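You operate a simulated robot arm through the tools that you are given. There is no shell and no other tool. Be economical: measure what you need, move in short steps, check, and stop when the job is done.

Carry out the task below with a simulated two-armed robot. There is one attempt and no reset: what you move stays moved.

Task
Free the cast in the mould that the slate names, then stand the mould on the black-handled tray.
Fine: open the clasp, push the red rod in, draw it back out; hold it still with your other hand as you work. Set down upright: what you pick out.

Only the result counts: the job must be done as asked and must still hold three seconds after the hand-in. Knocking over, shifting, dropping, spilling or breaking anything else fails it.

Robot
Two 6-joint arms with two-finger parallel grippers on one trunk, on a base that drives. Base frame: it is fixed to the floor where the robot stands at the start and does not move with it; the origin is under the middle of the robot, x ahead of it, y to its left, z up; the surface under the hand at the start is at about z = 0.8. Lengths are in m, angles in degrees, forces in N, time in s.
The left shoulder is at the start at [0.06, 0.187, 1.172], the right one opposite. With the tool pointing down near the work surface each hand reaches from about 0.1 to 0.6 m from the robot's upright axis, wherever it stands, measured 20 degrees to its own side. Places, roughly: clasp lever of the blue mould [0.5, -0.3, 0.9]; clasp lever of the grey mould [0.5, 0.1, 0.9]; clay extruder plunger [0.8, -1.2, 0.8]; inside of the black-handled tray [0.5, -0.6, 0.8]; pin of the green comb holder [0.8, 0.4, 0.8]; pin of the red comb holder [0.8, 0.1, 0.8]; plaster slab with the red grip [-1.5, 1.25, 0.75]; plaster slab with the yellow grip [-1.5, 1, 0.75]; push rod of the blue mould [0.5, -0.3, 0.8]; push rod of the grey mould [0.4, 0.1, 0.8]; red slide of the gauge [0.8, -0.1, 0.8]; ribbed clay piece [-1.5, 1.5, 0.75]; white rod [-1.5, 1.5, 0.75]; wing nut of the gauge [0.8, -0.3, 0.8]; wing nut of the green comb holder [0.8, 0.5, 0.9]; wing nut of the red comb holder [0.8, 0.2, 0.9]. Payload 1.57 kg a hand.
The tool frame of a hand sits at the grasp point between the pads (the TCP): z along the fingers, y along the line on which they close. The tips reach 0.03 m beyond it. The gripper opens to 0.11 m. The fingers are 0.024 m wide and 0.012 m thick; the gripper's body (0.048 by 0.112 m) begins 0.078 m behind the TCP.
Orientation is that of the tool frame in the base frame, as a unit quaternion [x, y, z, w]. With the fingers straight down and closing along the base's y, the tool's x points along the base's -x, its y along +y and its z along -z.

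Tools
- The arms move only by the tool jog_arm. It takes "left_moves", "right_moves" or both (then of equal length, played together; a hand with none holds still); each is a list of rows, each an object (a shift or turn left out is 0, a gripper value left out holds the last) with "grip": the closure, from 0 (fully open) to 1 (shut); "slide": the shift along the base's x, y, z in m, a list of three; "delta_rot": the turn, a rotation vector about the base's x, y, z in degrees, a list of three. In form: [{"grip": grip, "slide": [tx, ty, tz], "delta_rot": [ax, ay, az]}, ...]. A call has 1 to 8 rows; each row shifts and turns the commanded pose from where the row before left it. A row lasts 0.2 s, in which the tool goes at most 0.05 m and 8.6 degrees; a call with a longer step from one row to the next is refused whole, and so is a gripper value outside its range. Where a pose cannot be reached the arm comes as near as it can. A force on the tool above 40 N (or 10 N above the force at the start of the call, whichever is more), or a blocked arm, ends the call early, and 0.2 s more pass. The fingers move at their own pace (about 0.153 m/s each) and stop on an object; they squeeze with about 23 N. The grip force told is the motor's: it shows also when the fingers shut on nothing. Time passes only in rows, and 0.2 s behind the last, so rows that do not move let the fingers close. The reply holds the time, the measured pose of the TCP, the force on the tool along the base axes, the opening and the grip force, in the units named above and with some noise, with the torque about the TCP (base axes, N m) and any sound that the robot's microphone picked up.
- Cameras (640 x 400 px; columns grow to the right, rows downward): "scene" is now at [0.0125, -0.0324, 1.717]; the picture's right is [-0.45, -0.89, 0.00], its down [-0.71, 0.36, -0.60] and it looks along [0.54, -0.27, -0.80] (base axes); focal length 290 px, centre (320, 200). "left" rides on the left gripper at [0.07, -0.016, -0.141] in its tool frame; the picture's right is [0.23, 0.97, 0.00], its down [-0.86, 0.20, -0.48] and it looks along [-0.47, 0.11, 0.88] (tool axes); focal length 222 px, centre (320, 200). "right" rides on the right gripper at [0.07, 0.016, -0.141] in its tool frame; the picture's right is [-0.23, 0.97, 0.00], its down [-0.86, -0.20, -0.48] and it looks along [-0.47, -0.11, 0.88] (tool axes); focal length 222 px, centre (320, 200). There is no depth. A picture from a camera that has moved, and an enlarged one, comes with that camera's place and axes in the base frame and with its lens. The place of the scene camera against the robot may be out by one fixed shift of up to 0.012 m in any direction.
- grab_frame(camera): a new picture of that camera. No time passes.
- slide_trunk(by): slides the trunk up (or, below 0, down) by that many m; the arms and the scene camera ride with it, the base frame stays. It gives what a move gives, with no picture.
- base_move(legs): drives the robot by 1 to 6 legs, each [ahead, left, turn to the left] in m, m and degrees, along the robot's own axes; the way and the turn of a leg run together, so that a leg with both is an arc; at most 1.5 m and 180 degrees a leg. The arms and the cameras ride along, it lands a little off, and it stops where it bumps. It gives what a move gives.
- head_to(pan, tilt): turns the head with the scene camera to pan (to the left, within 86 degrees either way) and tilt (down, from -29 to 69), counted from straight ahead of the robot. It gives what a move gives.
- close_up(camera, box): a new picture of the part [left, top, right, bottom] of that camera's present view, enlarged. No time passes.
- job_done(): hands the job in; it is judged then, once.

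Go step by step. Nothing tells you exact positions but the pictures and the camera data: compare them with the known pose of the tool, close in by small moves and look again before you grip or let go. The budget is 120 turns and 92 pictures, counting those below and the enlarged ones. Unless the task says otherwise, let go and move clear before handing in, and close with one line.

The tools are called after "Request:" as name(argument=value, ...) on one line, values as JSON. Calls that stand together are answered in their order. jog_arm: Moves the arms, as the interface text tells. Its arguments: {"type":"object","properties":{"left_moves":{"type":"array"},"right_moves":{"type":"array"}},"required":[]} The other tools are called the same way: slide_trunk (by) slides the trunk up or down; base_move (legs) drives the base; head_to (pan, tilt) turns the head that bears the scene camera; grab_frame (camera) takes a picture; close_up (camera, box) takes an enlarged picture of a part of a camera's view; job_done () hands the job in.

At the start:

```text
clock: 0.0
left_tcp_pos: [0.4058, -0.0124, 1.1649]
left_tcp_rot: [0.0, 1.0, 0.0, 0.0]
left_contact_force: [0.1, 0.2, 0.5]
left_wrist_torque: [0.03, 0.0, 0.02]
left_width: 0.1097
left_gripper_force: 0.1
right_tcp_pos: [0.3611, -0.3085, 1.2526]
right_tcp_rot: [0.0, 1.0, 0.0, 0.0]
right_contact_force: [0.6, 0.7, 0.1]
right_wrist_torque: [0.01, -0.02, 0.03]
right_width: 0.11
right_gripper_force: 0.1
trunk travel left (down, up): [-0.8, 0.19]
robot x, y, heading: [0.0005, -0.0022, -0.1]
head pan, tilt: [-26.8, 52.8]
```

scene: 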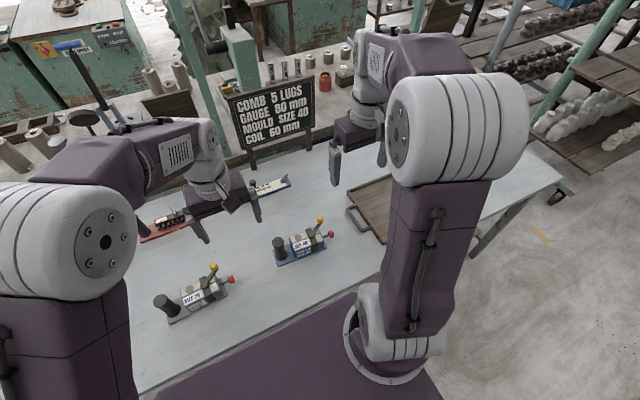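
right: 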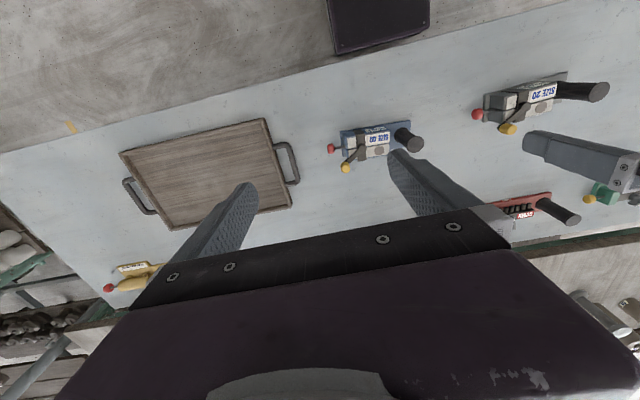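
left: 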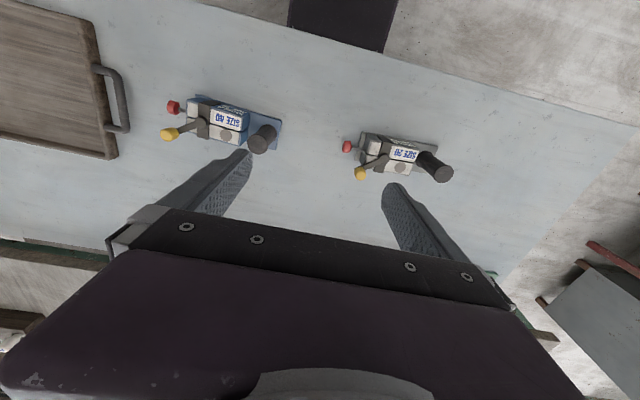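

The slate reads "MOULD SIZE 40". I'll enlarge the labels on the moulds to see which one is size 40.

Request:
close_up(camera="scene", box=[220, 70, 330, 150])

Request:
close_up(camera="right", box=[310, 100, 440, 190])

Request:
close_up(camera="left", box=[150, 80, 290, 170])

Request:
close_up(camera="scene", box=[260, 205, 345, 275])

```text
5.00 times, centred on (275, 110) of scene
camera zoom: at [0.0125, -0.0324, 1.717], right [-0.45, -0.89, 0.0], down [-0.71, 0.36, -0.6], along [0.54, -0.27, -0.8], focal length 1450 px, centre (545, 650)
```

zoom: 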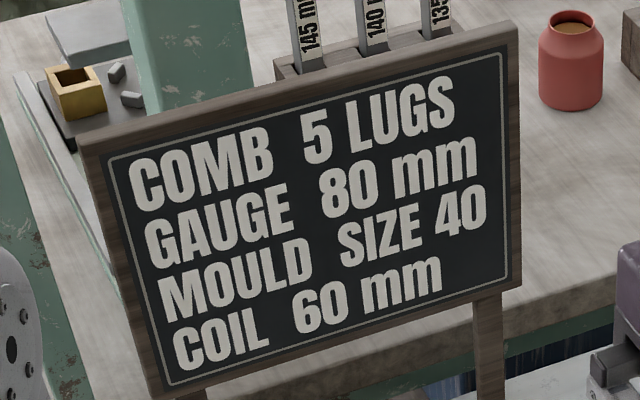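

```text
4.44 times, centred on (375, 145) of right
camera zoom: at [0.2921, -0.2921, 1.3942], right [0.23, 0.97, 0.0], down [0.86, -0.2, 0.48], along [0.47, -0.11, -0.88], focal length 987 px, centre (76, 444)
```

zoom: 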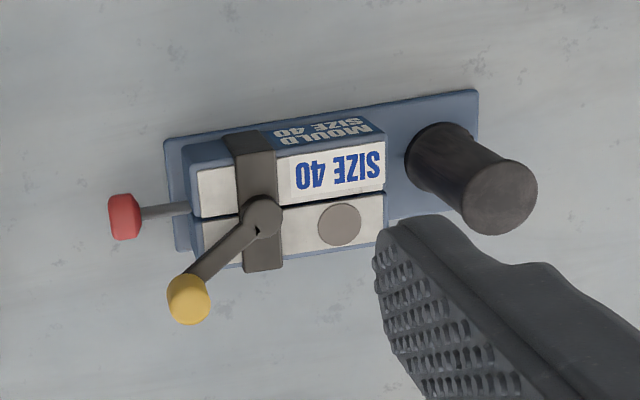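

```text
4.44 times, centred on (220, 125) of left
camera zoom: at [0.3354, -0.0281, 1.3071], right [-0.23, 0.97, 0.0], down [0.86, 0.2, 0.48], along [0.47, 0.11, -0.88], focal length 987 px, centre (764, 533)
```

zoom: 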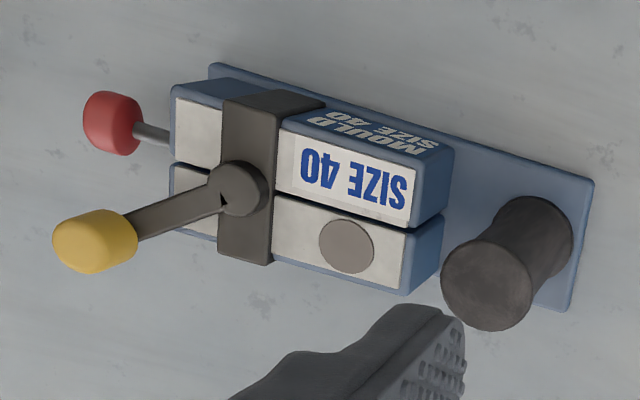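

```text
5.71 times, centred on (302, 240) of scene
camera zoom: at [0.0125, -0.0324, 1.717], right [-0.45, -0.89, 0.0], down [-0.71, 0.36, -0.6], along [0.54, -0.27, -0.8], focal length 1657 px, centre (420, -29)
```

zoom: 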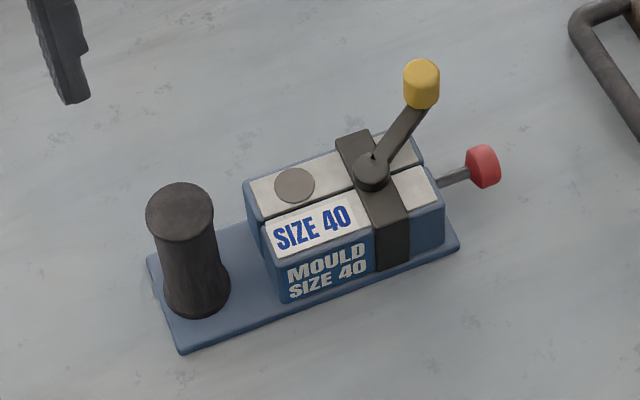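

The blue mould is size 40. I put its black handle top at about (0.469, -0.114, 0.90), the yellow lever knob at (0.488, -0.278, 0.892), the pivot at (0.456, -0.23), and the red knob at (0.454, -0.302, 0.827). I'll bring the left hand above the handle and the right hand nearer, then look again.

Request:
jog_arm(left_moves=[{"grip": 0.45, "slide": [0.0105, -0.017, -0.031]}, {"slide": [0.0105, -0.017, -0.031]}, {"slide": [0.0105, -0.017, -0.031]}, {"slide": [0.0105, -0.017, -0.031]}, {"slide": [0.0105, -0.017, -0.031]}, {"slide": [0.0105, -0.017, -0.031]}], right_moves=[{"grip": 0.5, "slide": [0.013, -0.005, -0.033]}, {"slide": [0.013, -0.005, -0.033]}, {"slide": [0.013, -0.005, -0.033]}, {"slide": [0.013, -0.005, -0.033]}, {"slide": [0.013, -0.005, -0.033]}, {"slide": [0.013, -0.005, -0.033]}])

Request:
grab_frame(camera="left")

Request:
grab_frame(camera="right")

Request:
grab_frame(camera="scene")

```text
clock: 1.4
left_tcp_pos: [0.4711, -0.1164, 0.9795]
left_tcp_rot: [-0.001, 1.0, -0.001, -0.001]
left_contact_force: [0.5, -0.2, 0.8]
left_wrist_torque: [0.04, 0.0, -0.01]
left_width: 0.0605
left_gripper_force: 0.1
right_tcp_pos: [0.441, -0.3391, 1.0536]
right_tcp_rot: [-0.001, 1.0, 0.001, -0.001]
right_contact_force: [0.9, -0.5, 0.2]
right_wrist_torque: [0.03, 0.04, 0.01]
right_width: 0.0551
right_gripper_force: 0.0
trunk travel left (down, up): [-0.8, 0.19]
robot x, y, heading: [0.0025, 0.0007, -0.1]
head pan, tilt: [-26.8, 52.8]
```

```text
84 pictures are left
camera left: at [0.4004, -0.1313, 1.1216], right [-0.23, 0.97, 0.0], down [0.86, 0.2, 0.48], along [0.46, 0.11, -0.88], focal length 222 px, centre (320, 200)
```

left: 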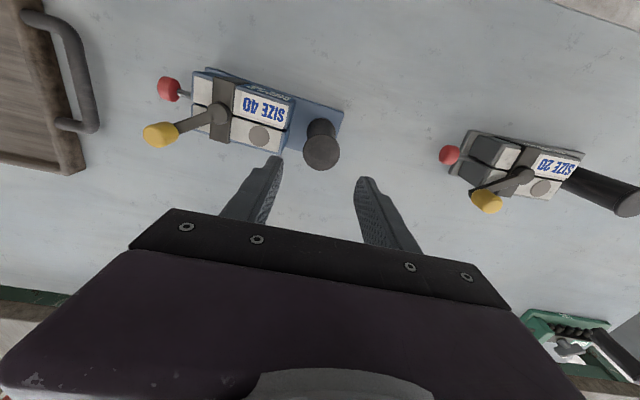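

```text
83 pictures are left
camera right: at [0.372, -0.3214, 1.1952], right [0.23, 0.97, 0.0], down [0.86, -0.2, 0.48], along [0.46, -0.11, -0.88], focal length 222 px, centre (320, 200)
```

right: 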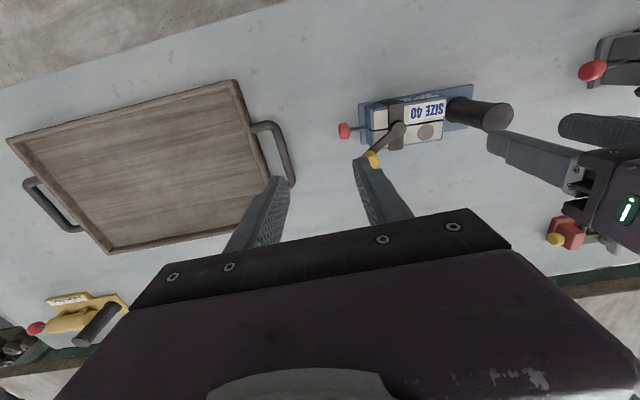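

```text
82 pictures are left
camera scene: at [0.0149, -0.0339, 1.717], right [-0.45, -0.89, 0.0], down [-0.71, 0.36, -0.6], along [0.54, -0.27, -0.8], focal length 290 px, centre (320, 200)
```

scene: 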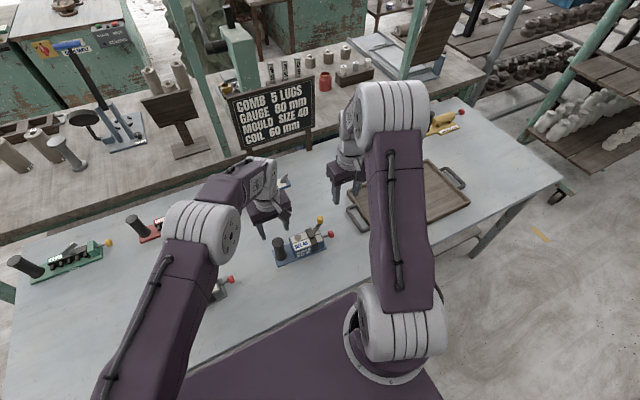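

The handle refines to about (0.463, -0.1155), with the top at 0.90. The block end is near y = -0.155, so I'll narrow the left opening to 5 cm and go down part way first.

Request:
jog_arm(left_moves=[{"grip": 0.545, "slide": [-0.008, 0.003, 0]}, {"slide": [0, 0, -0.03]}, {"slide": [0, 0, -0.025]}])

Request:
grab_frame(camera="left")

Request:
close_up(camera="right", box=[320, 60, 640, 260])

```text
clock: 2.2
left_tcp_pos: [0.4605, -0.112, 0.9234]
left_tcp_rot: [0.0, 1.0, 0.0, 0.0]
left_contact_force: [-0.7, -0.2, -0.4]
left_wrist_torque: [-0.03, 0.0, -0.01]
left_width: 0.05
left_gripper_force: 0.1
right_tcp_pos: [0.439, -0.3375, 1.055]
right_tcp_rot: [0.0, 1.0, 0.0, 0.0]
right_contact_force: [0.1, 0.7, 0.5]
right_wrist_torque: [0.0, 0.03, 0.02]
right_width: 0.0551
right_gripper_force: 0.1
trunk travel left (down, up): [-0.8, 0.19]
robot x, y, heading: [-0.0004, 0.0018, -0.1]
head pan, tilt: [-26.8, 52.8]
```

```text
81 pictures are left
camera left: at [0.3904, -0.1272, 1.0656], right [-0.23, 0.97, 0.0], down [0.85, 0.2, 0.48], along [0.47, 0.11, -0.88], focal length 222 px, centre (320, 200)
```

left: 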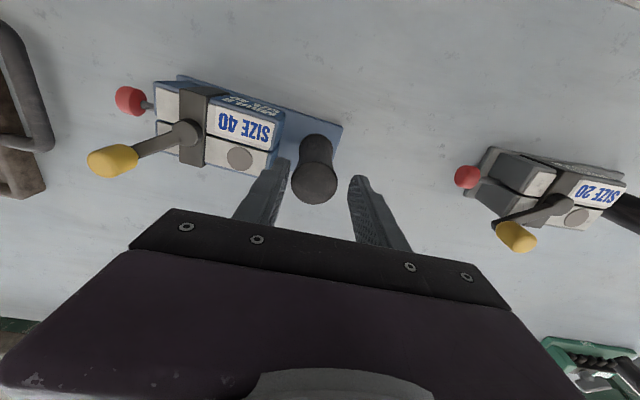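

```text
2.00 times, centred on (480, 160) of right
camera zoom: at [0.3704, -0.3204, 1.1963], right [0.23, 0.97, 0.0], down [0.86, -0.2, 0.48], along [0.47, -0.11, -0.88], focal length 444 px, centre (0, 280)
```

zoom: 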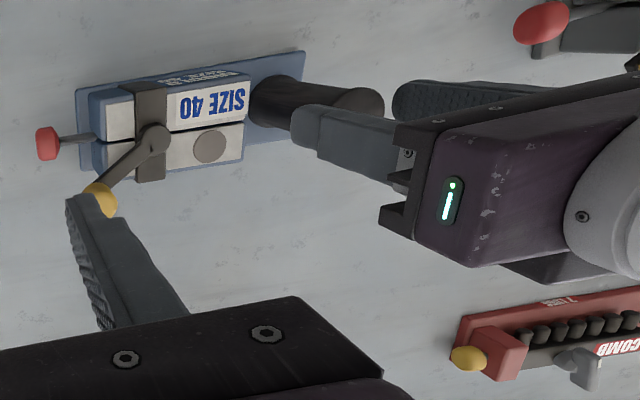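

The handle top now reads (0.4655, -0.114), which is well centred between the fingers in y. I'll shift 5 mm in x, descend to z = 0.885 and look.

Request:
jog_arm(left_moves=[{"slide": [0.005, -0.001, 0]}, {"slide": [0, 0, -0.02]}, {"slide": [0, 0, -0.018]}])

Request:
close_up(camera="left", box=[160, 80, 480, 280])

Request:
close_up(camera="right", box=[320, 60, 640, 260])

```text
clock: 3.0
left_tcp_pos: [0.4669, -0.112, 0.8861]
left_tcp_rot: [0.0, 1.0, 0.001, 0.0]
left_contact_force: [0.2, 0.5, -0.5]
left_wrist_torque: [0.01, -0.01, -0.02]
left_width: 0.0499
left_gripper_force: 0.0
right_tcp_pos: [0.439, -0.3378, 1.0548]
right_tcp_rot: [0.001, 1.0, 0.001, 0.0]
right_contact_force: [0.5, -0.1, 0.2]
right_wrist_torque: [0.04, -0.01, 0.01]
right_width: 0.0547
right_gripper_force: 0.2
trunk travel left (down, up): [-0.8, 0.19]
robot x, y, heading: [0.004, -0.0012, -0.2]
head pan, tilt: [-26.8, 52.8]
```

```text
2.00 times, centred on (320, 180) of left
camera zoom: at [0.3959, -0.1273, 1.029], right [-0.23, 0.97, 0.0], down [0.86, 0.2, 0.48], along [0.47, 0.11, -0.88], focal length 444 px, centre (320, 240)
```

zoom: 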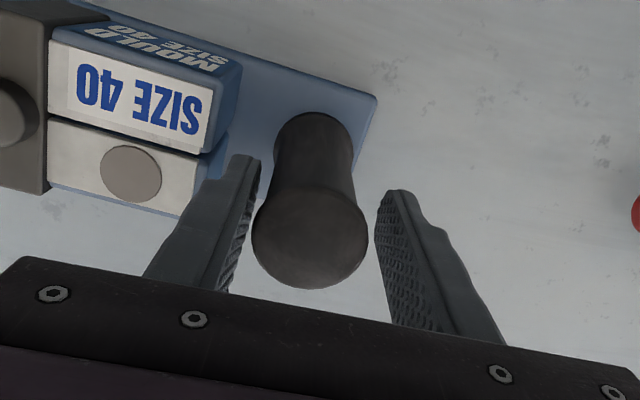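

```text
2.00 times, centred on (480, 160) of right
camera zoom: at [0.3702, -0.3205, 1.1964], right [0.23, 0.97, 0.0], down [0.86, -0.2, 0.48], along [0.47, -0.11, -0.88], focal length 444 px, centre (0, 280)
```

zoom: 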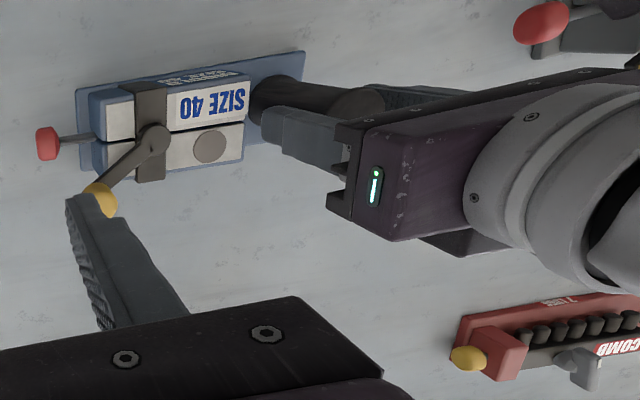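

The handle sits between the pads. I'll trim by 2 mm and close the left grip.

Request:
jog_arm(left_moves=[{"slide": [-0.002, -0.0025, 0]}, {"grip": 0.7}, {"grip": 0.85}, {"grip": 1.0}, {}])

Request:
close_up(camera="left", box=[0, 80, 320, 280])

Request:
close_up(camera="right", box=[320, 60, 640, 260])

```text
clock: 4.2
left_tcp_pos: [0.4648, -0.1156, 0.8865]
left_tcp_rot: [0.0, 1.0, 0.001, 0.0]
left_contact_force: [0.2, -2.5, 0.3]
left_wrist_torque: [0.2, -0.13, 0.05]
left_width: 0.0335
left_gripper_force: 23.2
right_tcp_pos: [0.4395, -0.3372, 1.0544]
right_tcp_rot: [-0.001, 1.0, 0.0, 0.0]
right_contact_force: [0.5, -0.1, -0.2]
right_wrist_torque: [-0.02, 0.01, -0.03]
right_width: 0.0549
right_gripper_force: 0.1
trunk travel left (down, up): [-0.8, 0.19]
robot x, y, heading: [0.0013, 0.0014, -0.1]
head pan, tilt: [-26.8, 52.8]
```

```text
2.00 times, centred on (160, 180) of left
camera zoom: at [0.3938, -0.1304, 1.0288], right [-0.23, 0.97, 0.0], down [0.86, 0.2, 0.48], along [0.47, 0.11, -0.88], focal length 444 px, centre (640, 240)
```

zoom: 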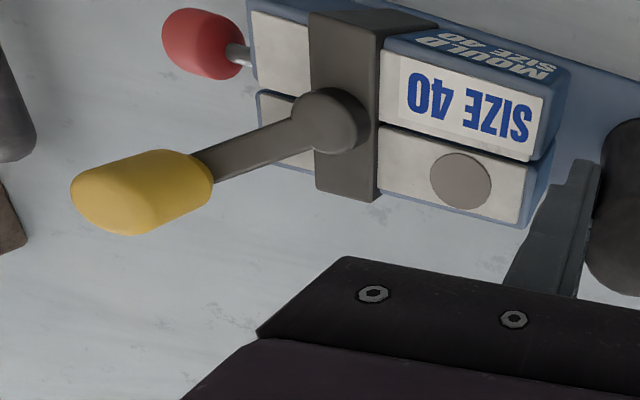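

```text
2.00 times, centred on (480, 160) of right
camera zoom: at [0.3702, -0.3207, 1.1963], right [0.23, 0.97, 0.0], down [0.86, -0.2, 0.48], along [0.47, -0.11, -0.88], focal length 444 px, centre (0, 280)
```

zoom: 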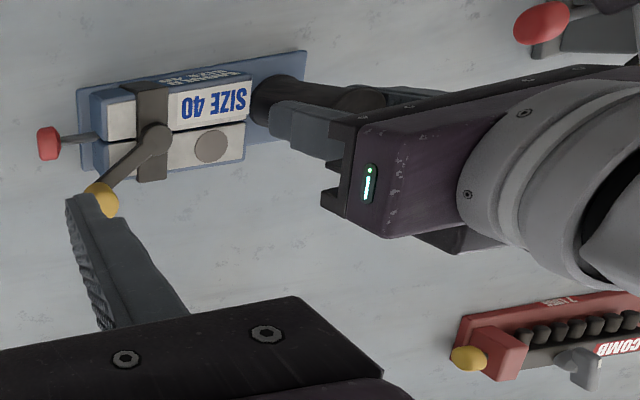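

The handle is held. The yellow knob is upright at about (0.482, -0.277), with its top near z = 0.905. I'll turn the right hand by -60° so the fingers close across the lever, and bring it above the knob.

Request:
jog_arm(right_moves=[{"grip": 0.5, "slide": [0.006, 0.0085, 0], "delta_rot": [0, 0, -8.5]}, {"slide": [0.006, 0.0085, -0.005], "delta_rot": [0, 0, -8.5]}, {"slide": [0.006, 0.0085, -0.01], "delta_rot": [0, 0, -8.5]}, {"slide": [0.006, 0.0085, -0.01], "delta_rot": [0, 0, -8.5]}, {"slide": [0.006, 0.0085, -0.01], "delta_rot": [0, 0, -8.5]}, {"slide": [0.006, 0.0085, -0.01], "delta_rot": [0, 0, -8.5]}, {"slide": [0.006, 0.009, -0.01], "delta_rot": [0, 0, -8.5]}])

Request:
grab_frame(camera="right")

Request:
close_up(camera="left", box=[0, 80, 320, 280])

```text
clock: 5.8
left_tcp_pos: [0.4638, -0.1161, 0.8857]
left_tcp_rot: [0.0, 1.0, -0.001, 0.0]
left_contact_force: [0.3, -1.5, 0.0]
left_wrist_torque: [-0.42, 0.03, 0.02]
left_width: 0.0339
left_gripper_force: 23.1
right_tcp_pos: [0.4826, -0.2789, 0.9996]
right_tcp_rot: [0.497, 0.868, 0.0, 0.0]
right_contact_force: [0.0, -0.2, 0.1]
right_wrist_torque: [0.01, 0.01, -0.03]
right_width: 0.0553
right_gripper_force: 0.1
trunk travel left (down, up): [-0.8, 0.19]
robot x, y, heading: [0.001, 0.0007, 0.1]
head pan, tilt: [-26.8, 52.8]
```

```text
75 pictures are left
camera right: at [0.4613, -0.2094, 1.1412], right [0.96, 0.3, 0.0], down [0.26, -0.84, 0.48], along [0.14, -0.46, -0.88], focal length 222 px, centre (320, 200)
```

right: 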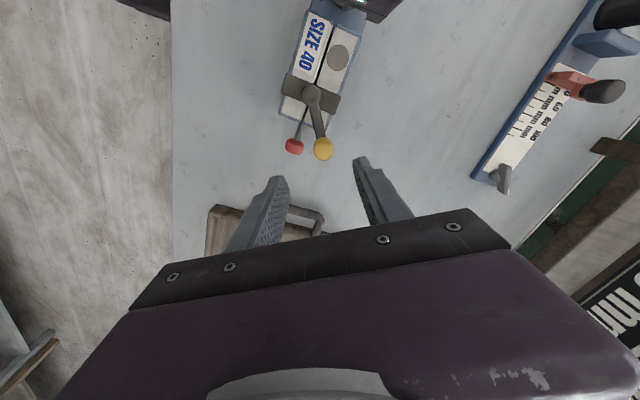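

```text
2.00 times, centred on (160, 180) of left
camera zoom: at [0.3938, -0.1303, 1.0288], right [-0.23, 0.97, 0.0], down [0.86, 0.2, 0.48], along [0.47, 0.11, -0.88], focal length 444 px, centre (640, 240)
```

zoom: 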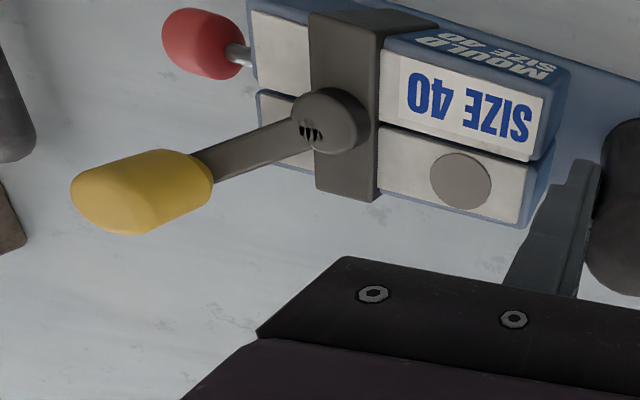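

The knob is at about (0.484, -0.275). There may be a mark on the pivot disc, so I'll look closer for an opening direction.

Request:
close_up(camera="right", box=[272, 60, 368, 170])

Request:
close_up(camera="scene", box=[260, 205, 345, 275])

```text
3.64 times, centred on (320, 115) of right
camera zoom: at [0.4613, -0.2094, 1.1412], right [0.96, 0.3, 0.0], down [0.26, -0.84, 0.48], along [0.14, -0.46, -0.88], focal length 808 px, centre (320, 509)
```

zoom: 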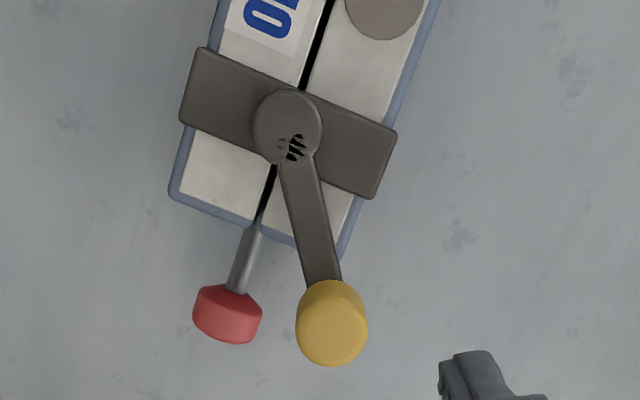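

```text
5.71 times, centred on (302, 240) of scene
camera zoom: at [0.0126, -0.0325, 1.717], right [-0.45, -0.89, 0.0], down [-0.71, 0.36, -0.6], along [0.54, -0.27, -0.8], focal length 1657 px, centre (420, -29)
```

zoom: 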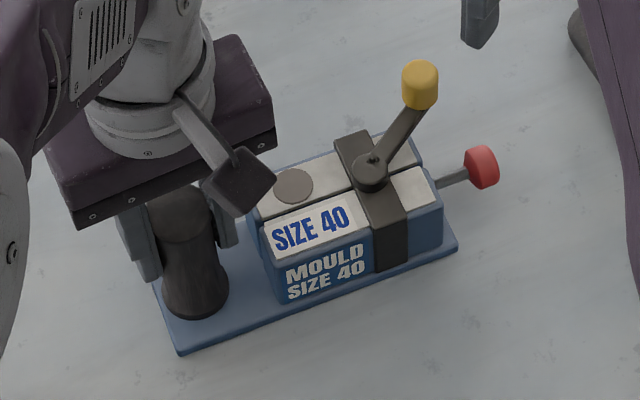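

There's no usable mark. I'll descend around the knob to z = 0.895 (tips 0.865, above the red knob) and check before closing.

Request:
jog_arm(right_moves=[{"slide": [0.001, 0.003, -0.03]}, {"slide": [0, 0, -0.03]}, {"slide": [0, 0, -0.025]}, {"slide": [0, 0, -0.019]}])

Request:
close_up(camera="right", box=[160, 80, 480, 280])

Request:
close_up(camera="left", box=[0, 80, 320, 280])

```text
clock: 6.8
left_tcp_pos: [0.4639, -0.1152, 0.8874]
left_tcp_rot: [0.0, 1.0, -0.001, -0.001]
left_contact_force: [0.9, 0.5, 0.8]
left_wrist_torque: [-0.37, 0.1, -0.02]
left_width: 0.0335
left_gripper_force: 22.7
right_tcp_pos: [0.4819, -0.2751, 0.8947]
right_tcp_rot: [0.496, 0.868, 0.0, 0.001]
right_contact_force: [-0.3, -0.3, -0.7]
right_wrist_torque: [-0.01, 0.02, 0.0]
right_width: 0.055
right_gripper_force: 0.0
trunk travel left (down, up): [-0.8, 0.19]
robot x, y, heading: [0.0017, -0.0028, 0.1]
head pan, tilt: [-26.8, 52.8]
```

```text
2.00 times, centred on (320, 180) of right
camera zoom: at [0.4616, -0.2056, 1.0367], right [0.95, 0.3, 0.0], down [0.26, -0.84, 0.48], along [0.14, -0.46, -0.88], focal length 444 px, centre (320, 240)
```

zoom: 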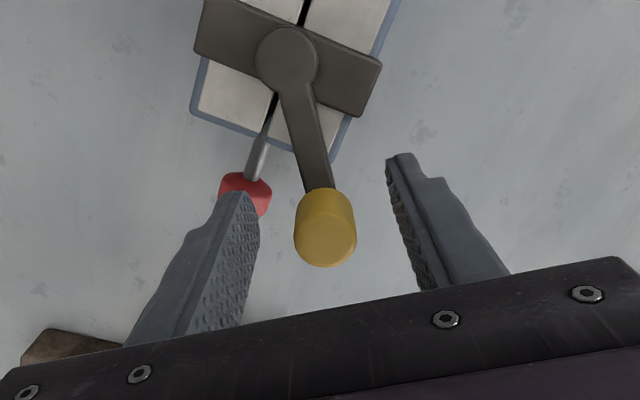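

```text
2.00 times, centred on (160, 180) of left
camera zoom: at [0.3937, -0.1301, 1.0288], right [-0.23, 0.97, 0.0], down [0.86, 0.2, 0.48], along [0.47, 0.11, -0.88], focal length 444 px, centre (640, 240)
```

zoom: 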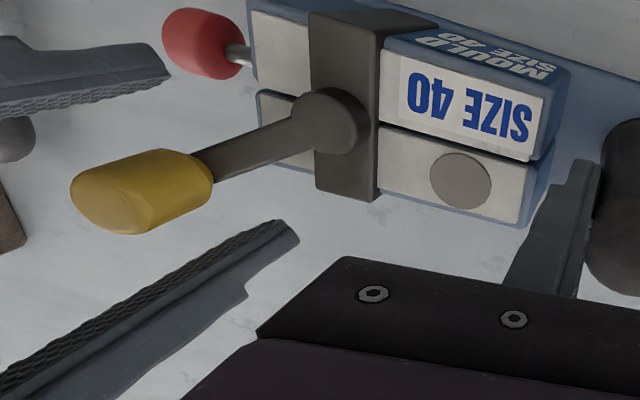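

Well aligned. I'll cage the knob loosely (about 25 mm opening) and try a small counter-clockwise nudge (+x, +y), watching the force.

Request:
jog_arm(right_moves=[{"grip": 0.77}, {}, {"slide": [0.0045, 0.0022, 0]}, {"slide": [0.0045, 0.0025, 0], "delta_rot": [0, 0, 3]}])

Request:
close_up(camera="left", box=[0, 80, 320, 280])

```text
clock: 7.8
left_tcp_pos: [0.4636, -0.1152, 0.8873]
left_tcp_rot: [0.0, 1.0, 0.0, 0.0]
left_contact_force: [1.6, 2.8, 1.6]
left_wrist_torque: [-0.53, 0.02, 0.32]
left_width: 0.0336
left_gripper_force: 22.9
right_tcp_pos: [0.4905, -0.2711, 0.8953]
right_tcp_rot: [0.473, 0.881, -0.001, 0.0]
right_contact_force: [-3.1, -3.8, -0.3]
right_wrist_torque: [0.08, -0.01, 0.03]
right_width: 0.0294
right_gripper_force: 1.7
trunk travel left (down, up): [-0.8, 0.19]
robot x, y, heading: [0.0011, -0.0008, 0.1]
head pan, tilt: [-26.8, 52.8]
```

```text
2.00 times, centred on (160, 180) of left
camera zoom: at [0.3937, -0.13, 1.0289], right [-0.23, 0.97, 0.0], down [0.85, 0.2, 0.48], along [0.47, 0.11, -0.88], focal length 444 px, centre (640, 240)
```

zoom: 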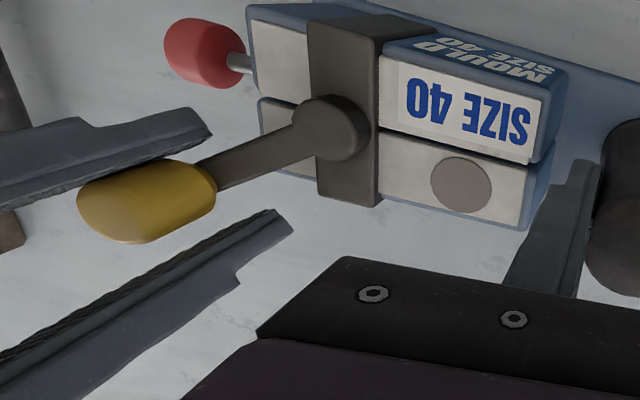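

The lever didn't swing; the force rose to 5 N and the mould only flexed a little. I'll back off and test the clockwise direction.

Request:
jog_arm(right_moves=[{"slide": [-0.0045, -0.0025, 0], "delta_rot": [0, 0, -3]}, {"slide": [-0.0045, -0.0022, 0]}, {"slide": [-0.004, -0.002, 0]}, {"slide": [-0.003, -0.0015, 0]}])

Request:
close_up(camera="left", box=[0, 80, 320, 280])

```text
clock: 8.8
left_tcp_pos: [0.4647, -0.115, 0.8857]
left_tcp_rot: [-0.001, 1.0, 0.0, 0.0]
left_contact_force: [-1.8, 0.5, 2.3]
left_wrist_torque: [-0.25, -0.02, -0.15]
left_width: 0.0337
left_gripper_force: 23.1
right_tcp_pos: [0.4761, -0.2798, 0.8952]
right_tcp_rot: [0.496, 0.868, 0.0, 0.0]
right_contact_force: [1.6, 0.0, -0.5]
right_wrist_torque: [-0.03, -0.01, -0.01]
right_width: 0.0273
right_gripper_force: 1.6
trunk travel left (down, up): [-0.8, 0.19]
robot x, y, heading: [0.0013, 0.0013, -0.4]
head pan, tilt: [-26.8, 52.8]
```

```text
2.00 times, centred on (160, 180) of left
camera zoom: at [0.3936, -0.1302, 1.0288], right [-0.23, 0.97, 0.0], down [0.86, 0.2, 0.48], along [0.47, 0.11, -0.88], focal length 444 px, centre (640, 240)
```

zoom: 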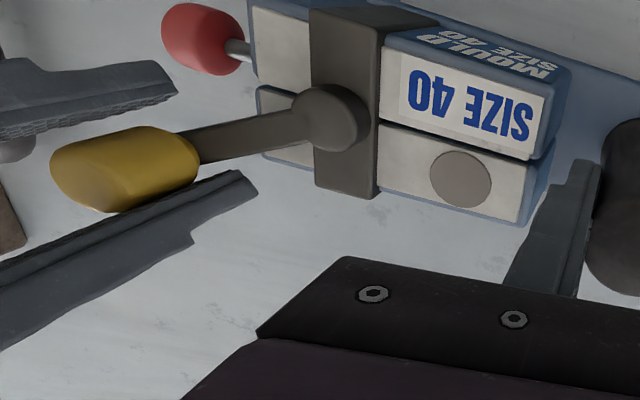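

It swings freely clockwise. I'll follow the arc about the pivot, turning the hand with it.

Request:
jog_arm(right_moves=[{"slide": [-0.008, -0.0026, 0], "delta_rot": [0, 0, -8.5]}, {"slide": [-0.0083, -0.0014, 0], "delta_rot": [0, 0, -8.5]}, {"slide": [-0.0085, -0.0002, 0], "delta_rot": [0, 0, -8.5]}, {"slide": [-0.0084, 0.001, 0], "delta_rot": [0, 0, -8.5]}])

Request:
close_up(camera="left", box=[0, 50, 320, 250])

Request:
close_up(camera="right", box=[160, 80, 480, 280])

```text
clock: 9.8
left_tcp_pos: [0.4646, -0.1149, 0.8848]
left_tcp_rot: [0.0, 1.0, 0.0, -0.001]
left_contact_force: [-1.9, -0.3, 1.1]
left_wrist_torque: [-0.22, -0.1, -0.16]
left_width: 0.0327
left_gripper_force: 22.7
right_tcp_pos: [0.4419, -0.2829, 0.8974]
right_tcp_rot: [0.73, 0.683, 0.0, 0.0]
right_contact_force: [2.2, -1.8, 1.0]
right_wrist_torque: [0.01, -0.01, -0.05]
right_width: 0.0271
right_gripper_force: 1.3
trunk travel left (down, up): [-0.8, 0.19]
robot x, y, heading: [-0.0002, -0.0019, -0.2]
head pan, tilt: [-26.8, 52.8]
```

```text
2.00 times, centred on (160, 150) of left
camera zoom: at [0.3938, -0.1303, 1.0288], right [-0.23, 0.97, 0.0], down [0.86, 0.2, 0.48], along [0.47, 0.11, -0.88], focal length 444 px, centre (640, 300)
```

zoom: 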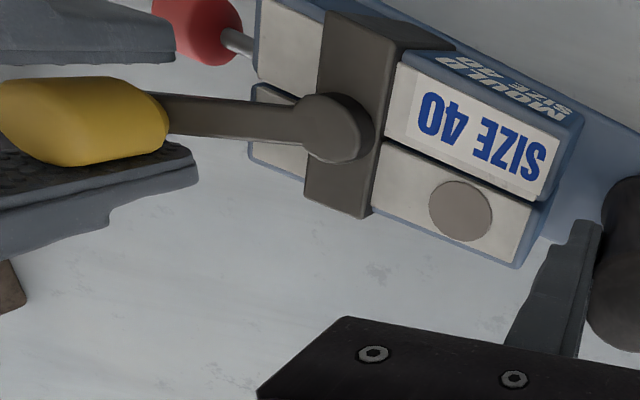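

```text
2.00 times, centred on (320, 180) of right
camera zoom: at [0.4632, -0.2139, 1.0377], right [0.96, -0.29, 0.0], down [-0.25, -0.84, 0.48], along [-0.14, -0.46, -0.88], focal length 444 px, centre (320, 240)
```

zoom: 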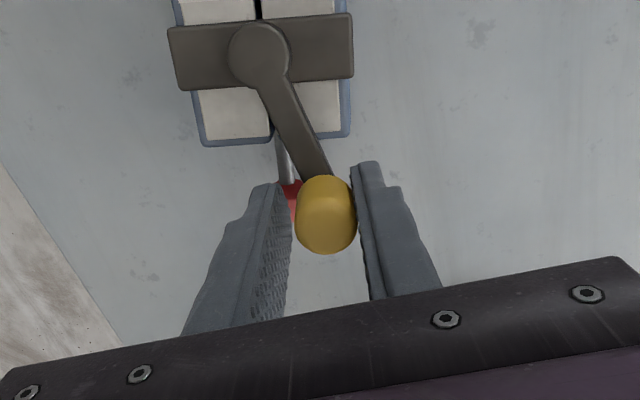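

It opens clockwise, but the mould is yawing about the round handle, so that hold isn't stiff enough. I'll let go with both hands, re-grip the block itself with the left hand (closing along x at its +y end), and turn the right hand around so its camera faces away.

Request:
jog_arm(left_moves=[{}, {}, {}, {"grip": 0.545}, {}, {"slide": [0, 0, 0.025]}, {"slide": [0, 0, 0.03]}, {"slide": [0, 0, 0.04]}], right_moves=[{"grip": 0.5}, {}, {"slide": [0, 0, 0.03]}, {"slide": [0, 0, 0.04]}, {"slide": [0, 0, 0.045]}, {"slide": [0, -0.03, 0.03], "delta_rot": [0, 0, 8.5]}, {"slide": [0, -0.04, 0], "delta_rot": [0, 0, 8.5]}, {"slide": [0, -0.04, 0], "delta_rot": [0, 0, 8.5]}])

Request:
grab_frame(camera="left")

Request:
close_up(camera="scene", box=[250, 205, 350, 275])

```text
clock: 11.6
left_tcp_pos: [0.4635, -0.1161, 0.9807]
left_tcp_rot: [0.0, 1.0, 0.001, 0.0]
left_contact_force: [0.1, 0.5, 1.2]
left_wrist_torque: [0.03, -0.02, 0.03]
left_width: 0.0498
left_gripper_force: 0.2
right_tcp_pos: [0.4412, -0.3941, 1.0396]
right_tcp_rot: [0.559, 0.829, 0.0, 0.0]
right_contact_force: [-0.7, 0.1, -0.2]
right_wrist_torque: [0.03, 0.04, 0.02]
right_width: 0.0554
right_gripper_force: 0.0
trunk travel left (down, up): [-0.8, 0.19]
robot x, y, heading: [-0.0031, -0.0001, -0.0]
head pan, tilt: [-26.8, 52.8]
```

```text
65 pictures are left
camera left: at [0.3922, -0.1315, 1.1238], right [-0.23, 0.97, 0.0], down [0.86, 0.2, 0.48], along [0.47, 0.11, -0.88], focal length 222 px, centre (320, 200)
```

left: 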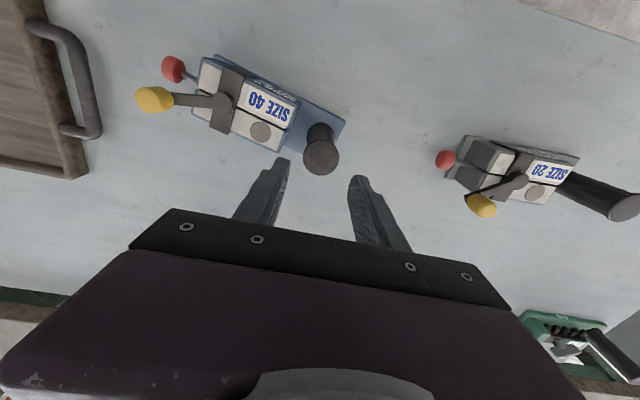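

```text
5.71 times, centred on (300, 240) of scene
camera zoom: at [0.0118, -0.0338, 1.7169], right [-0.45, -0.89, 0.0], down [-0.71, 0.36, -0.6], along [0.54, -0.27, -0.8], focal length 1657 px, centre (434, -29)
```

zoom: 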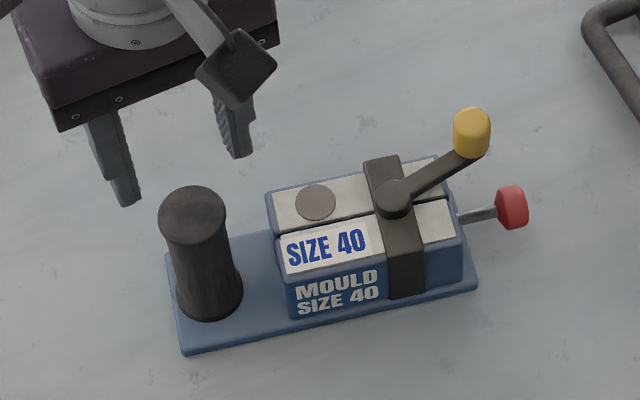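

The mould now sits yawed about 12° from the y axis, with the block's end centre near (0.447, -0.153) and a width of about 56 mm. I'll turn the left hand -101° to match it over (0.442, -0.178), and keep turning the right hand round.

Request:
jog_arm(left_moves=[{"grip": 0.18, "delta_rot": [0, 0, -8.42], "slide": [-0.002, -0.005, 0.003]}, {"delta_rot": [0, 0, -8.42], "slide": [-0.002, -0.005, 0.003]}, {"delta_rot": [0, 0, -8.42], "slide": [-0.002, -0.005, 0.003]}, {"delta_rot": [0, 0, -8.42], "slide": [-0.002, -0.005, 0]}, {"delta_rot": [0, 0, -8.42], "slide": [-0.002, -0.005, 0]}, {"delta_rot": [0, 0, -8.42], "slide": [-0.002, -0.005, 0]}, {"delta_rot": [0, 0, -8.42], "slide": [-0.002, -0.005, 0]}, {"delta_rot": [0, 0, -8.42], "slide": [-0.002, -0.005, 0]}], right_moves=[{"delta_rot": [0, 0, 8.5]}, {"delta_rot": [0, 0, 8.5]}, {"delta_rot": [0, 0, 8.5]}, {"delta_rot": [0, 0, 8.5]}, {"delta_rot": [0, 0, 8.5]}, {"delta_rot": [0, 0, 8.5]}, {"delta_rot": [0, 0, 8.5]}, {"delta_rot": [0, 0, 8.5]}])

Request:
jog_arm(left_moves=[{"delta_rot": [0, 0, -8.42], "slide": [-0.0015, -0.005, 0]}, {"delta_rot": [0, 0, -8.42], "slide": [-0.0015, -0.005, 0]}, {"delta_rot": [0, 0, -8.42], "slide": [-0.0015, -0.005, 0]}, {"delta_rot": [0, 0, -8.42], "slide": [-0.001, -0.005, 0]}, {}, {}, {}, {}], right_moves=[{"delta_rot": [0, 0, 8.5]}, {"delta_rot": [0, 0, 8.5]}, {"delta_rot": [0, 0, 8.5]}, {"delta_rot": [0, 0, 8.5]}, {"delta_rot": [0, 0, 8.5]}, {"delta_rot": [0, 0, 8.5]}, {"delta_rot": [0, 0, 8.5]}, {"delta_rot": [0, 0, 8.5]}])

Request:
grab_frame(camera="left")

Request:
grab_frame(camera="right")

```text
clock: 13.4
left_tcp_pos: [0.4476, -0.1563, 0.9911]
left_tcp_rot: [0.556, 0.831, -0.001, 0.0]
left_contact_force: [-0.2, -1.1, 0.0]
left_wrist_torque: [-0.01, -0.01, 0.0]
left_width: 0.0903
left_gripper_force: 0.3
right_tcp_pos: [0.4435, -0.3926, 1.0407]
right_tcp_rot: [-0.001, 1.0, 0.0, 0.001]
right_contact_force: [-0.2, -0.3, -0.5]
right_wrist_torque: [-0.01, 0.02, -0.05]
right_width: 0.0551
right_gripper_force: 0.0
trunk travel left (down, up): [-0.8, 0.19]
robot x, y, heading: [0.0012, 0.0015, 0.1]
head pan, tilt: [-26.8, 52.8]
```

```text
clock: 15.2
left_tcp_pos: [0.4425, -0.175, 0.9895]
left_tcp_rot: [0.773, 0.635, -0.001, 0.0]
left_contact_force: [0.1, 0.5, -0.1]
left_wrist_torque: [-0.01, 0.0, 0.0]
left_width: 0.0899
left_gripper_force: 0.0
right_tcp_pos: [0.4408, -0.3923, 1.0398]
right_tcp_rot: [-0.561, 0.828, 0.001, 0.0]
right_contact_force: [-1.2, 0.2, 0.5]
right_wrist_torque: [-0.01, 0.0, -0.02]
right_width: 0.055
right_gripper_force: 0.0
trunk travel left (down, up): [-0.8, 0.19]
robot x, y, heading: [0.0, -0.0041, 0.0]
head pan, tilt: [-26.8, 52.8]
```

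```text
63 pictures are left
camera left: at [0.4395, -0.1026, 1.1323], right [1.0, 0.04, 0.0], down [0.03, -0.88, 0.48], along [0.02, -0.48, -0.88], focal length 222 px, centre (320, 200)
```

left: 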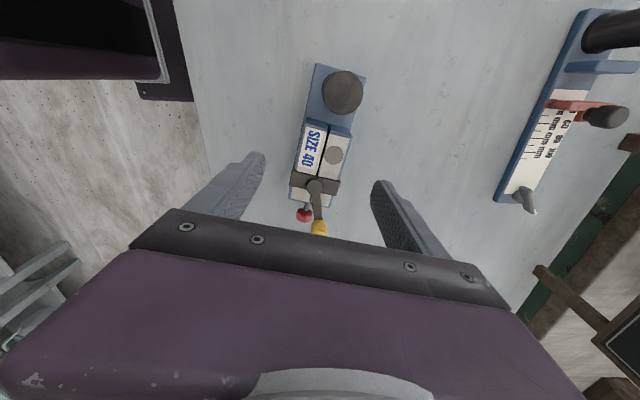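

```text
62 pictures are left
camera right: at [0.4016, -0.4508, 1.1817], right [-0.82, 0.57, 0.0], down [0.5, 0.72, 0.48], along [0.27, 0.39, -0.88], focal length 222 px, centre (320, 200)
```

right: 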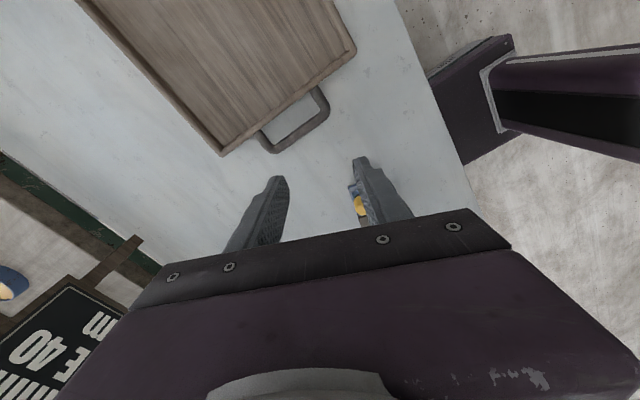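

The left hand is aligned with the block. I'll descend to z = 0.853 with a small trim and look before closing.

Request:
jog_arm(left_moves=[{"slide": [0.002, -0.003, -0.04]}, {"slide": [0, 0, -0.04]}, {"slide": [0, 0, -0.035]}, {"slide": [0, 0, -0.021]}])

Request:
close_up(camera="left", box=[160, 60, 480, 260])

Request:
close_up(camera="scene", box=[240, 195, 360, 275])

```text
clock: 16.2
left_tcp_pos: [0.4325, -0.1646, 0.8588]
left_tcp_rot: [0.771, 0.636, 0.0, 0.0]
left_contact_force: [1.2, -1.0, 1.2]
left_wrist_torque: [0.02, -0.08, 0.01]
left_width: 0.0919
left_gripper_force: 0.3
left hand out of reach, approached as far as the arm can: row 3, 4
right_tcp_pos: [0.4417, -0.3932, 1.0393]
right_tcp_rot: [-0.559, 0.829, 0.0, 0.001]
right_contact_force: [0.3, -0.8, -1.6]
right_wrist_torque: [0.02, 0.03, -0.01]
right_width: 0.055
right_gripper_force: 0.0
trunk travel left (down, up): [-0.8, 0.19]
robot x, y, heading: [0.0006, -0.0025, -0.0]
head pan, tilt: [-26.8, 52.8]
```

```text
2.00 times, centred on (320, 160) of left
camera zoom: at [0.428, -0.0923, 1.0008], right [1.0, 0.04, 0.0], down [0.03, -0.88, 0.48], along [0.02, -0.48, -0.88], focal length 444 px, centre (320, 280)
```

zoom: 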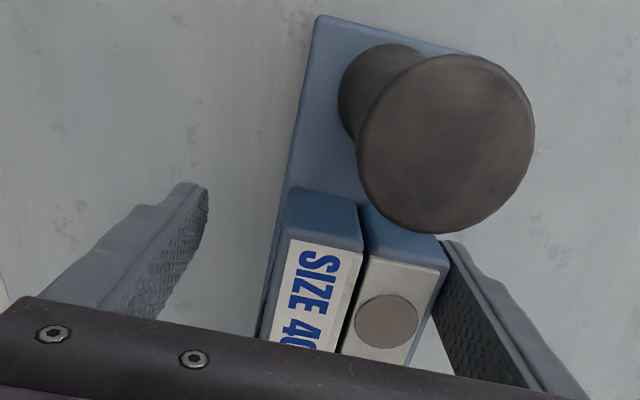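

```text
5.00 times, centred on (300, 235) of scene
camera zoom: at [0.0131, -0.0326, 1.717], right [-0.45, -0.89, 0.0], down [-0.71, 0.36, -0.6], along [0.54, -0.27, -0.8], focal length 1450 px, centre (420, 25)
```

zoom: 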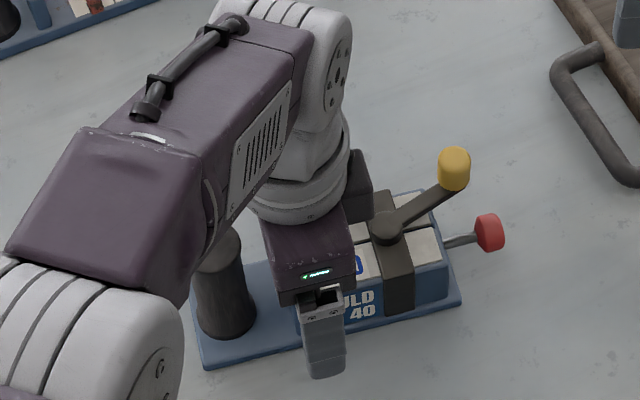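

The left arm is at its reach limit here. I'll raise it, drive the base 0.15 m to the right so that both hands work comfortably, and re-aim.

Request:
jog_arm(left_moves=[{"slide": [0, 0, 0.03]}, {"slide": [0, 0, 0.04]}, {"slide": [0, 0, 0.04]}, {"slide": [0, 0, 0.03]}])

Request:
base_move(legs=[[0, -0.15, 0]])

```text
clock: 17.2
left_tcp_pos: [0.4322, -0.1642, 1.0002]
left_tcp_rot: [0.771, 0.637, 0.0, 0.001]
left_contact_force: [0.1, -0.3, -0.4]
left_wrist_torque: [0.01, -0.01, 0.01]
left_width: 0.0902
left_gripper_force: 0.0
right_tcp_pos: [0.4421, -0.3933, 1.0404]
right_tcp_rot: [-0.559, 0.829, -0.001, 0.0]
right_contact_force: [0.6, -0.2, -0.2]
right_wrist_torque: [-0.03, -0.03, 0.0]
right_width: 0.0552
right_gripper_force: 0.1
trunk travel left (down, up): [-0.8, 0.19]
robot x, y, heading: [0.0009, 0.0016, -0.3]
head pan, tilt: [-26.8, 52.8]
```

```text
clock: 18.6
left_tcp_pos: [0.4339, -0.3117, 1.001]
left_tcp_rot: [0.772, 0.636, -0.001, 0.0]
left_contact_force: [0.6, -0.2, -0.2]
left_wrist_torque: [0.01, -0.03, 0.01]
left_width: 0.0902
left_gripper_force: 0.1
right_tcp_pos: [0.4441, -0.5391, 1.04]
right_tcp_rot: [-0.561, 0.828, 0.0, -0.001]
right_contact_force: [0.6, 0.5, 0.7]
right_wrist_torque: [0.0, 0.0, 0.02]
right_width: 0.0552
right_gripper_force: 0.0
trunk travel left (down, up): [-0.8, 0.19]
robot x, y, heading: [0.0002, -0.1536, 0.1]
head pan, tilt: [-26.8, 52.8]
```

Now I'll bring the left hand back over the block and the right hand near the knob.

Request:
jog_arm(left_moves=[{"slide": [0.003, 0.044, 0]}, {"slide": [0.004, 0.044, 0]}, {"slide": [0.004, 0.044, 0]}, {"slide": [0, 0, -0.03]}], right_moves=[{"slide": [0, 0.04, 0], "delta_rot": [0, 0, 6]}, {"slide": [0, 0.04, 0], "delta_rot": [0, 0, 6]}, {"slide": [0, 0.04, 0]}, {"slide": [0, 0.03, 0]}])

Request:
grab_frame(camera="left")

Request:
grab_frame(camera="right")

```text
clock: 19.6
left_tcp_pos: [0.4433, -0.1797, 0.97]
left_tcp_rot: [0.771, 0.637, -0.002, 0.001]
left_contact_force: [0.6, 0.0, 0.3]
left_wrist_torque: [0.02, 0.03, 0.0]
left_width: 0.0902
left_gripper_force: 0.0
right_tcp_pos: [0.4432, -0.3905, 1.0399]
right_tcp_rot: [-0.644, 0.765, -0.001, 0.0]
right_contact_force: [0.2, 0.8, -0.5]
right_wrist_torque: [0.0, -0.02, -0.01]
right_width: 0.0549
right_gripper_force: 0.1
trunk travel left (down, up): [-0.8, 0.19]
robot x, y, heading: [-0.0043, -0.1504, 0.0]
head pan, tilt: [-26.8, 52.8]
```

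```text
59 pictures are left
camera left: at [0.4402, -0.1076, 1.1117], right [1.0, 0.04, 0.0], down [0.03, -0.88, 0.48], along [0.02, -0.48, -0.88], focal length 222 px, centre (320, 200)
```

left: 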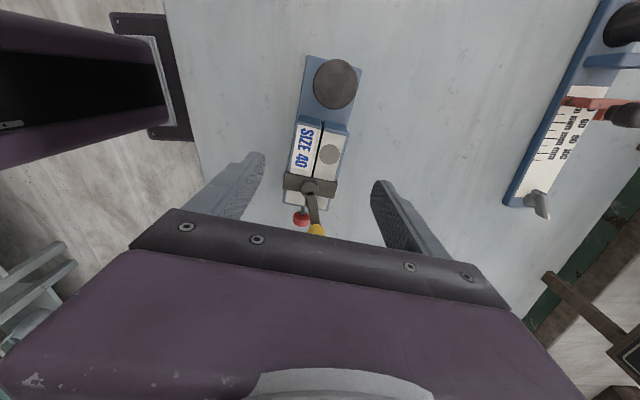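

```text
58 pictures are left
camera right: at [0.4157, -0.4555, 1.1815], right [-0.92, 0.39, 0.0], down [0.34, 0.81, 0.48], along [0.19, 0.44, -0.88], focal length 222 px, centre (320, 200)
```

right: 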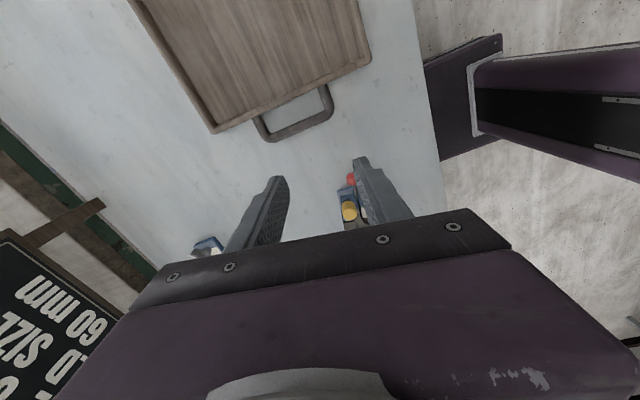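

Re-aimed: the block's grip centre is about (0.440, -0.178). Descending the left hand.

Request:
jog_arm(left_moves=[{"slide": [-0.003, 0.001, -0.035]}, {"slide": [0, 0, -0.04]}, {"slide": [0, 0, -0.03]}, {"slide": [0, 0, -0.012]}])

Request:
close_up(camera="left", box=[160, 60, 480, 260])

Request:
close_up(camera="scene", box=[200, 145, 320, 225])

```text
clock: 20.6
left_tcp_pos: [0.4399, -0.1808, 0.8525]
left_tcp_rot: [0.772, 0.636, -0.001, 0.0]
left_contact_force: [0.5, -0.5, 0.0]
left_wrist_torque: [-0.01, 0.02, 0.03]
left_width: 0.09
left_gripper_force: 0.2
right_tcp_pos: [0.4426, -0.3916, 1.0408]
right_tcp_rot: [-0.644, 0.765, 0.0, 0.0]
right_contact_force: [-0.7, 0.3, -0.3]
right_wrist_torque: [0.02, 0.01, -0.01]
right_width: 0.0552
right_gripper_force: 0.1
trunk travel left (down, up): [-0.8, 0.19]
robot x, y, heading: [-0.003, -0.1483, -0.2]
head pan, tilt: [-26.8, 52.8]
```

```text
2.00 times, centred on (320, 160) of left
camera zoom: at [0.4367, -0.1072, 0.9954], right [1.0, 0.04, 0.0], down [0.03, -0.88, 0.48], along [0.02, -0.48, -0.88], focal length 444 px, centre (320, 280)
```

zoom: 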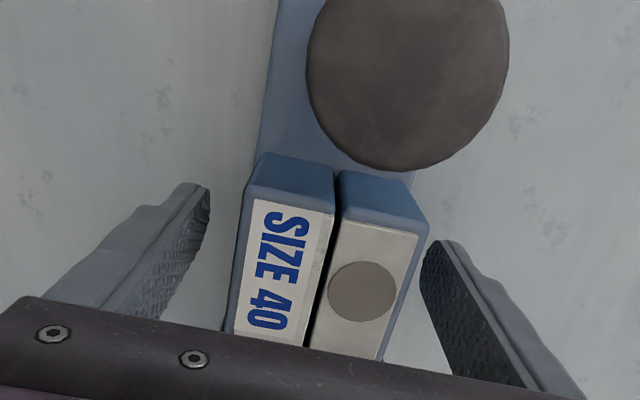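

```text
5.00 times, centred on (260, 185) of scene
camera zoom: at [0.0129, -0.1817, 1.717], right [-0.45, -0.89, 0.0], down [-0.71, 0.36, -0.6], along [0.54, -0.27, -0.8], focal length 1450 px, centre (620, 275)
```

zoom: 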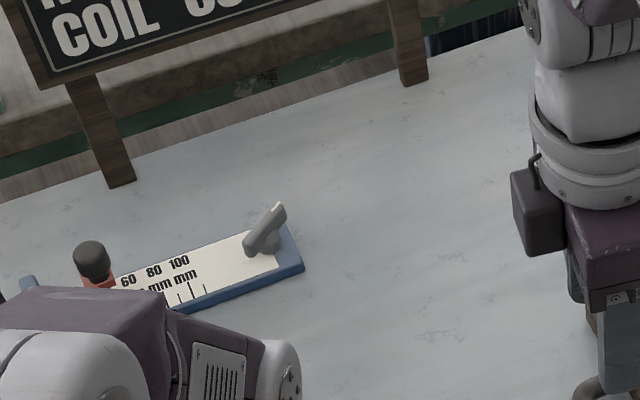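

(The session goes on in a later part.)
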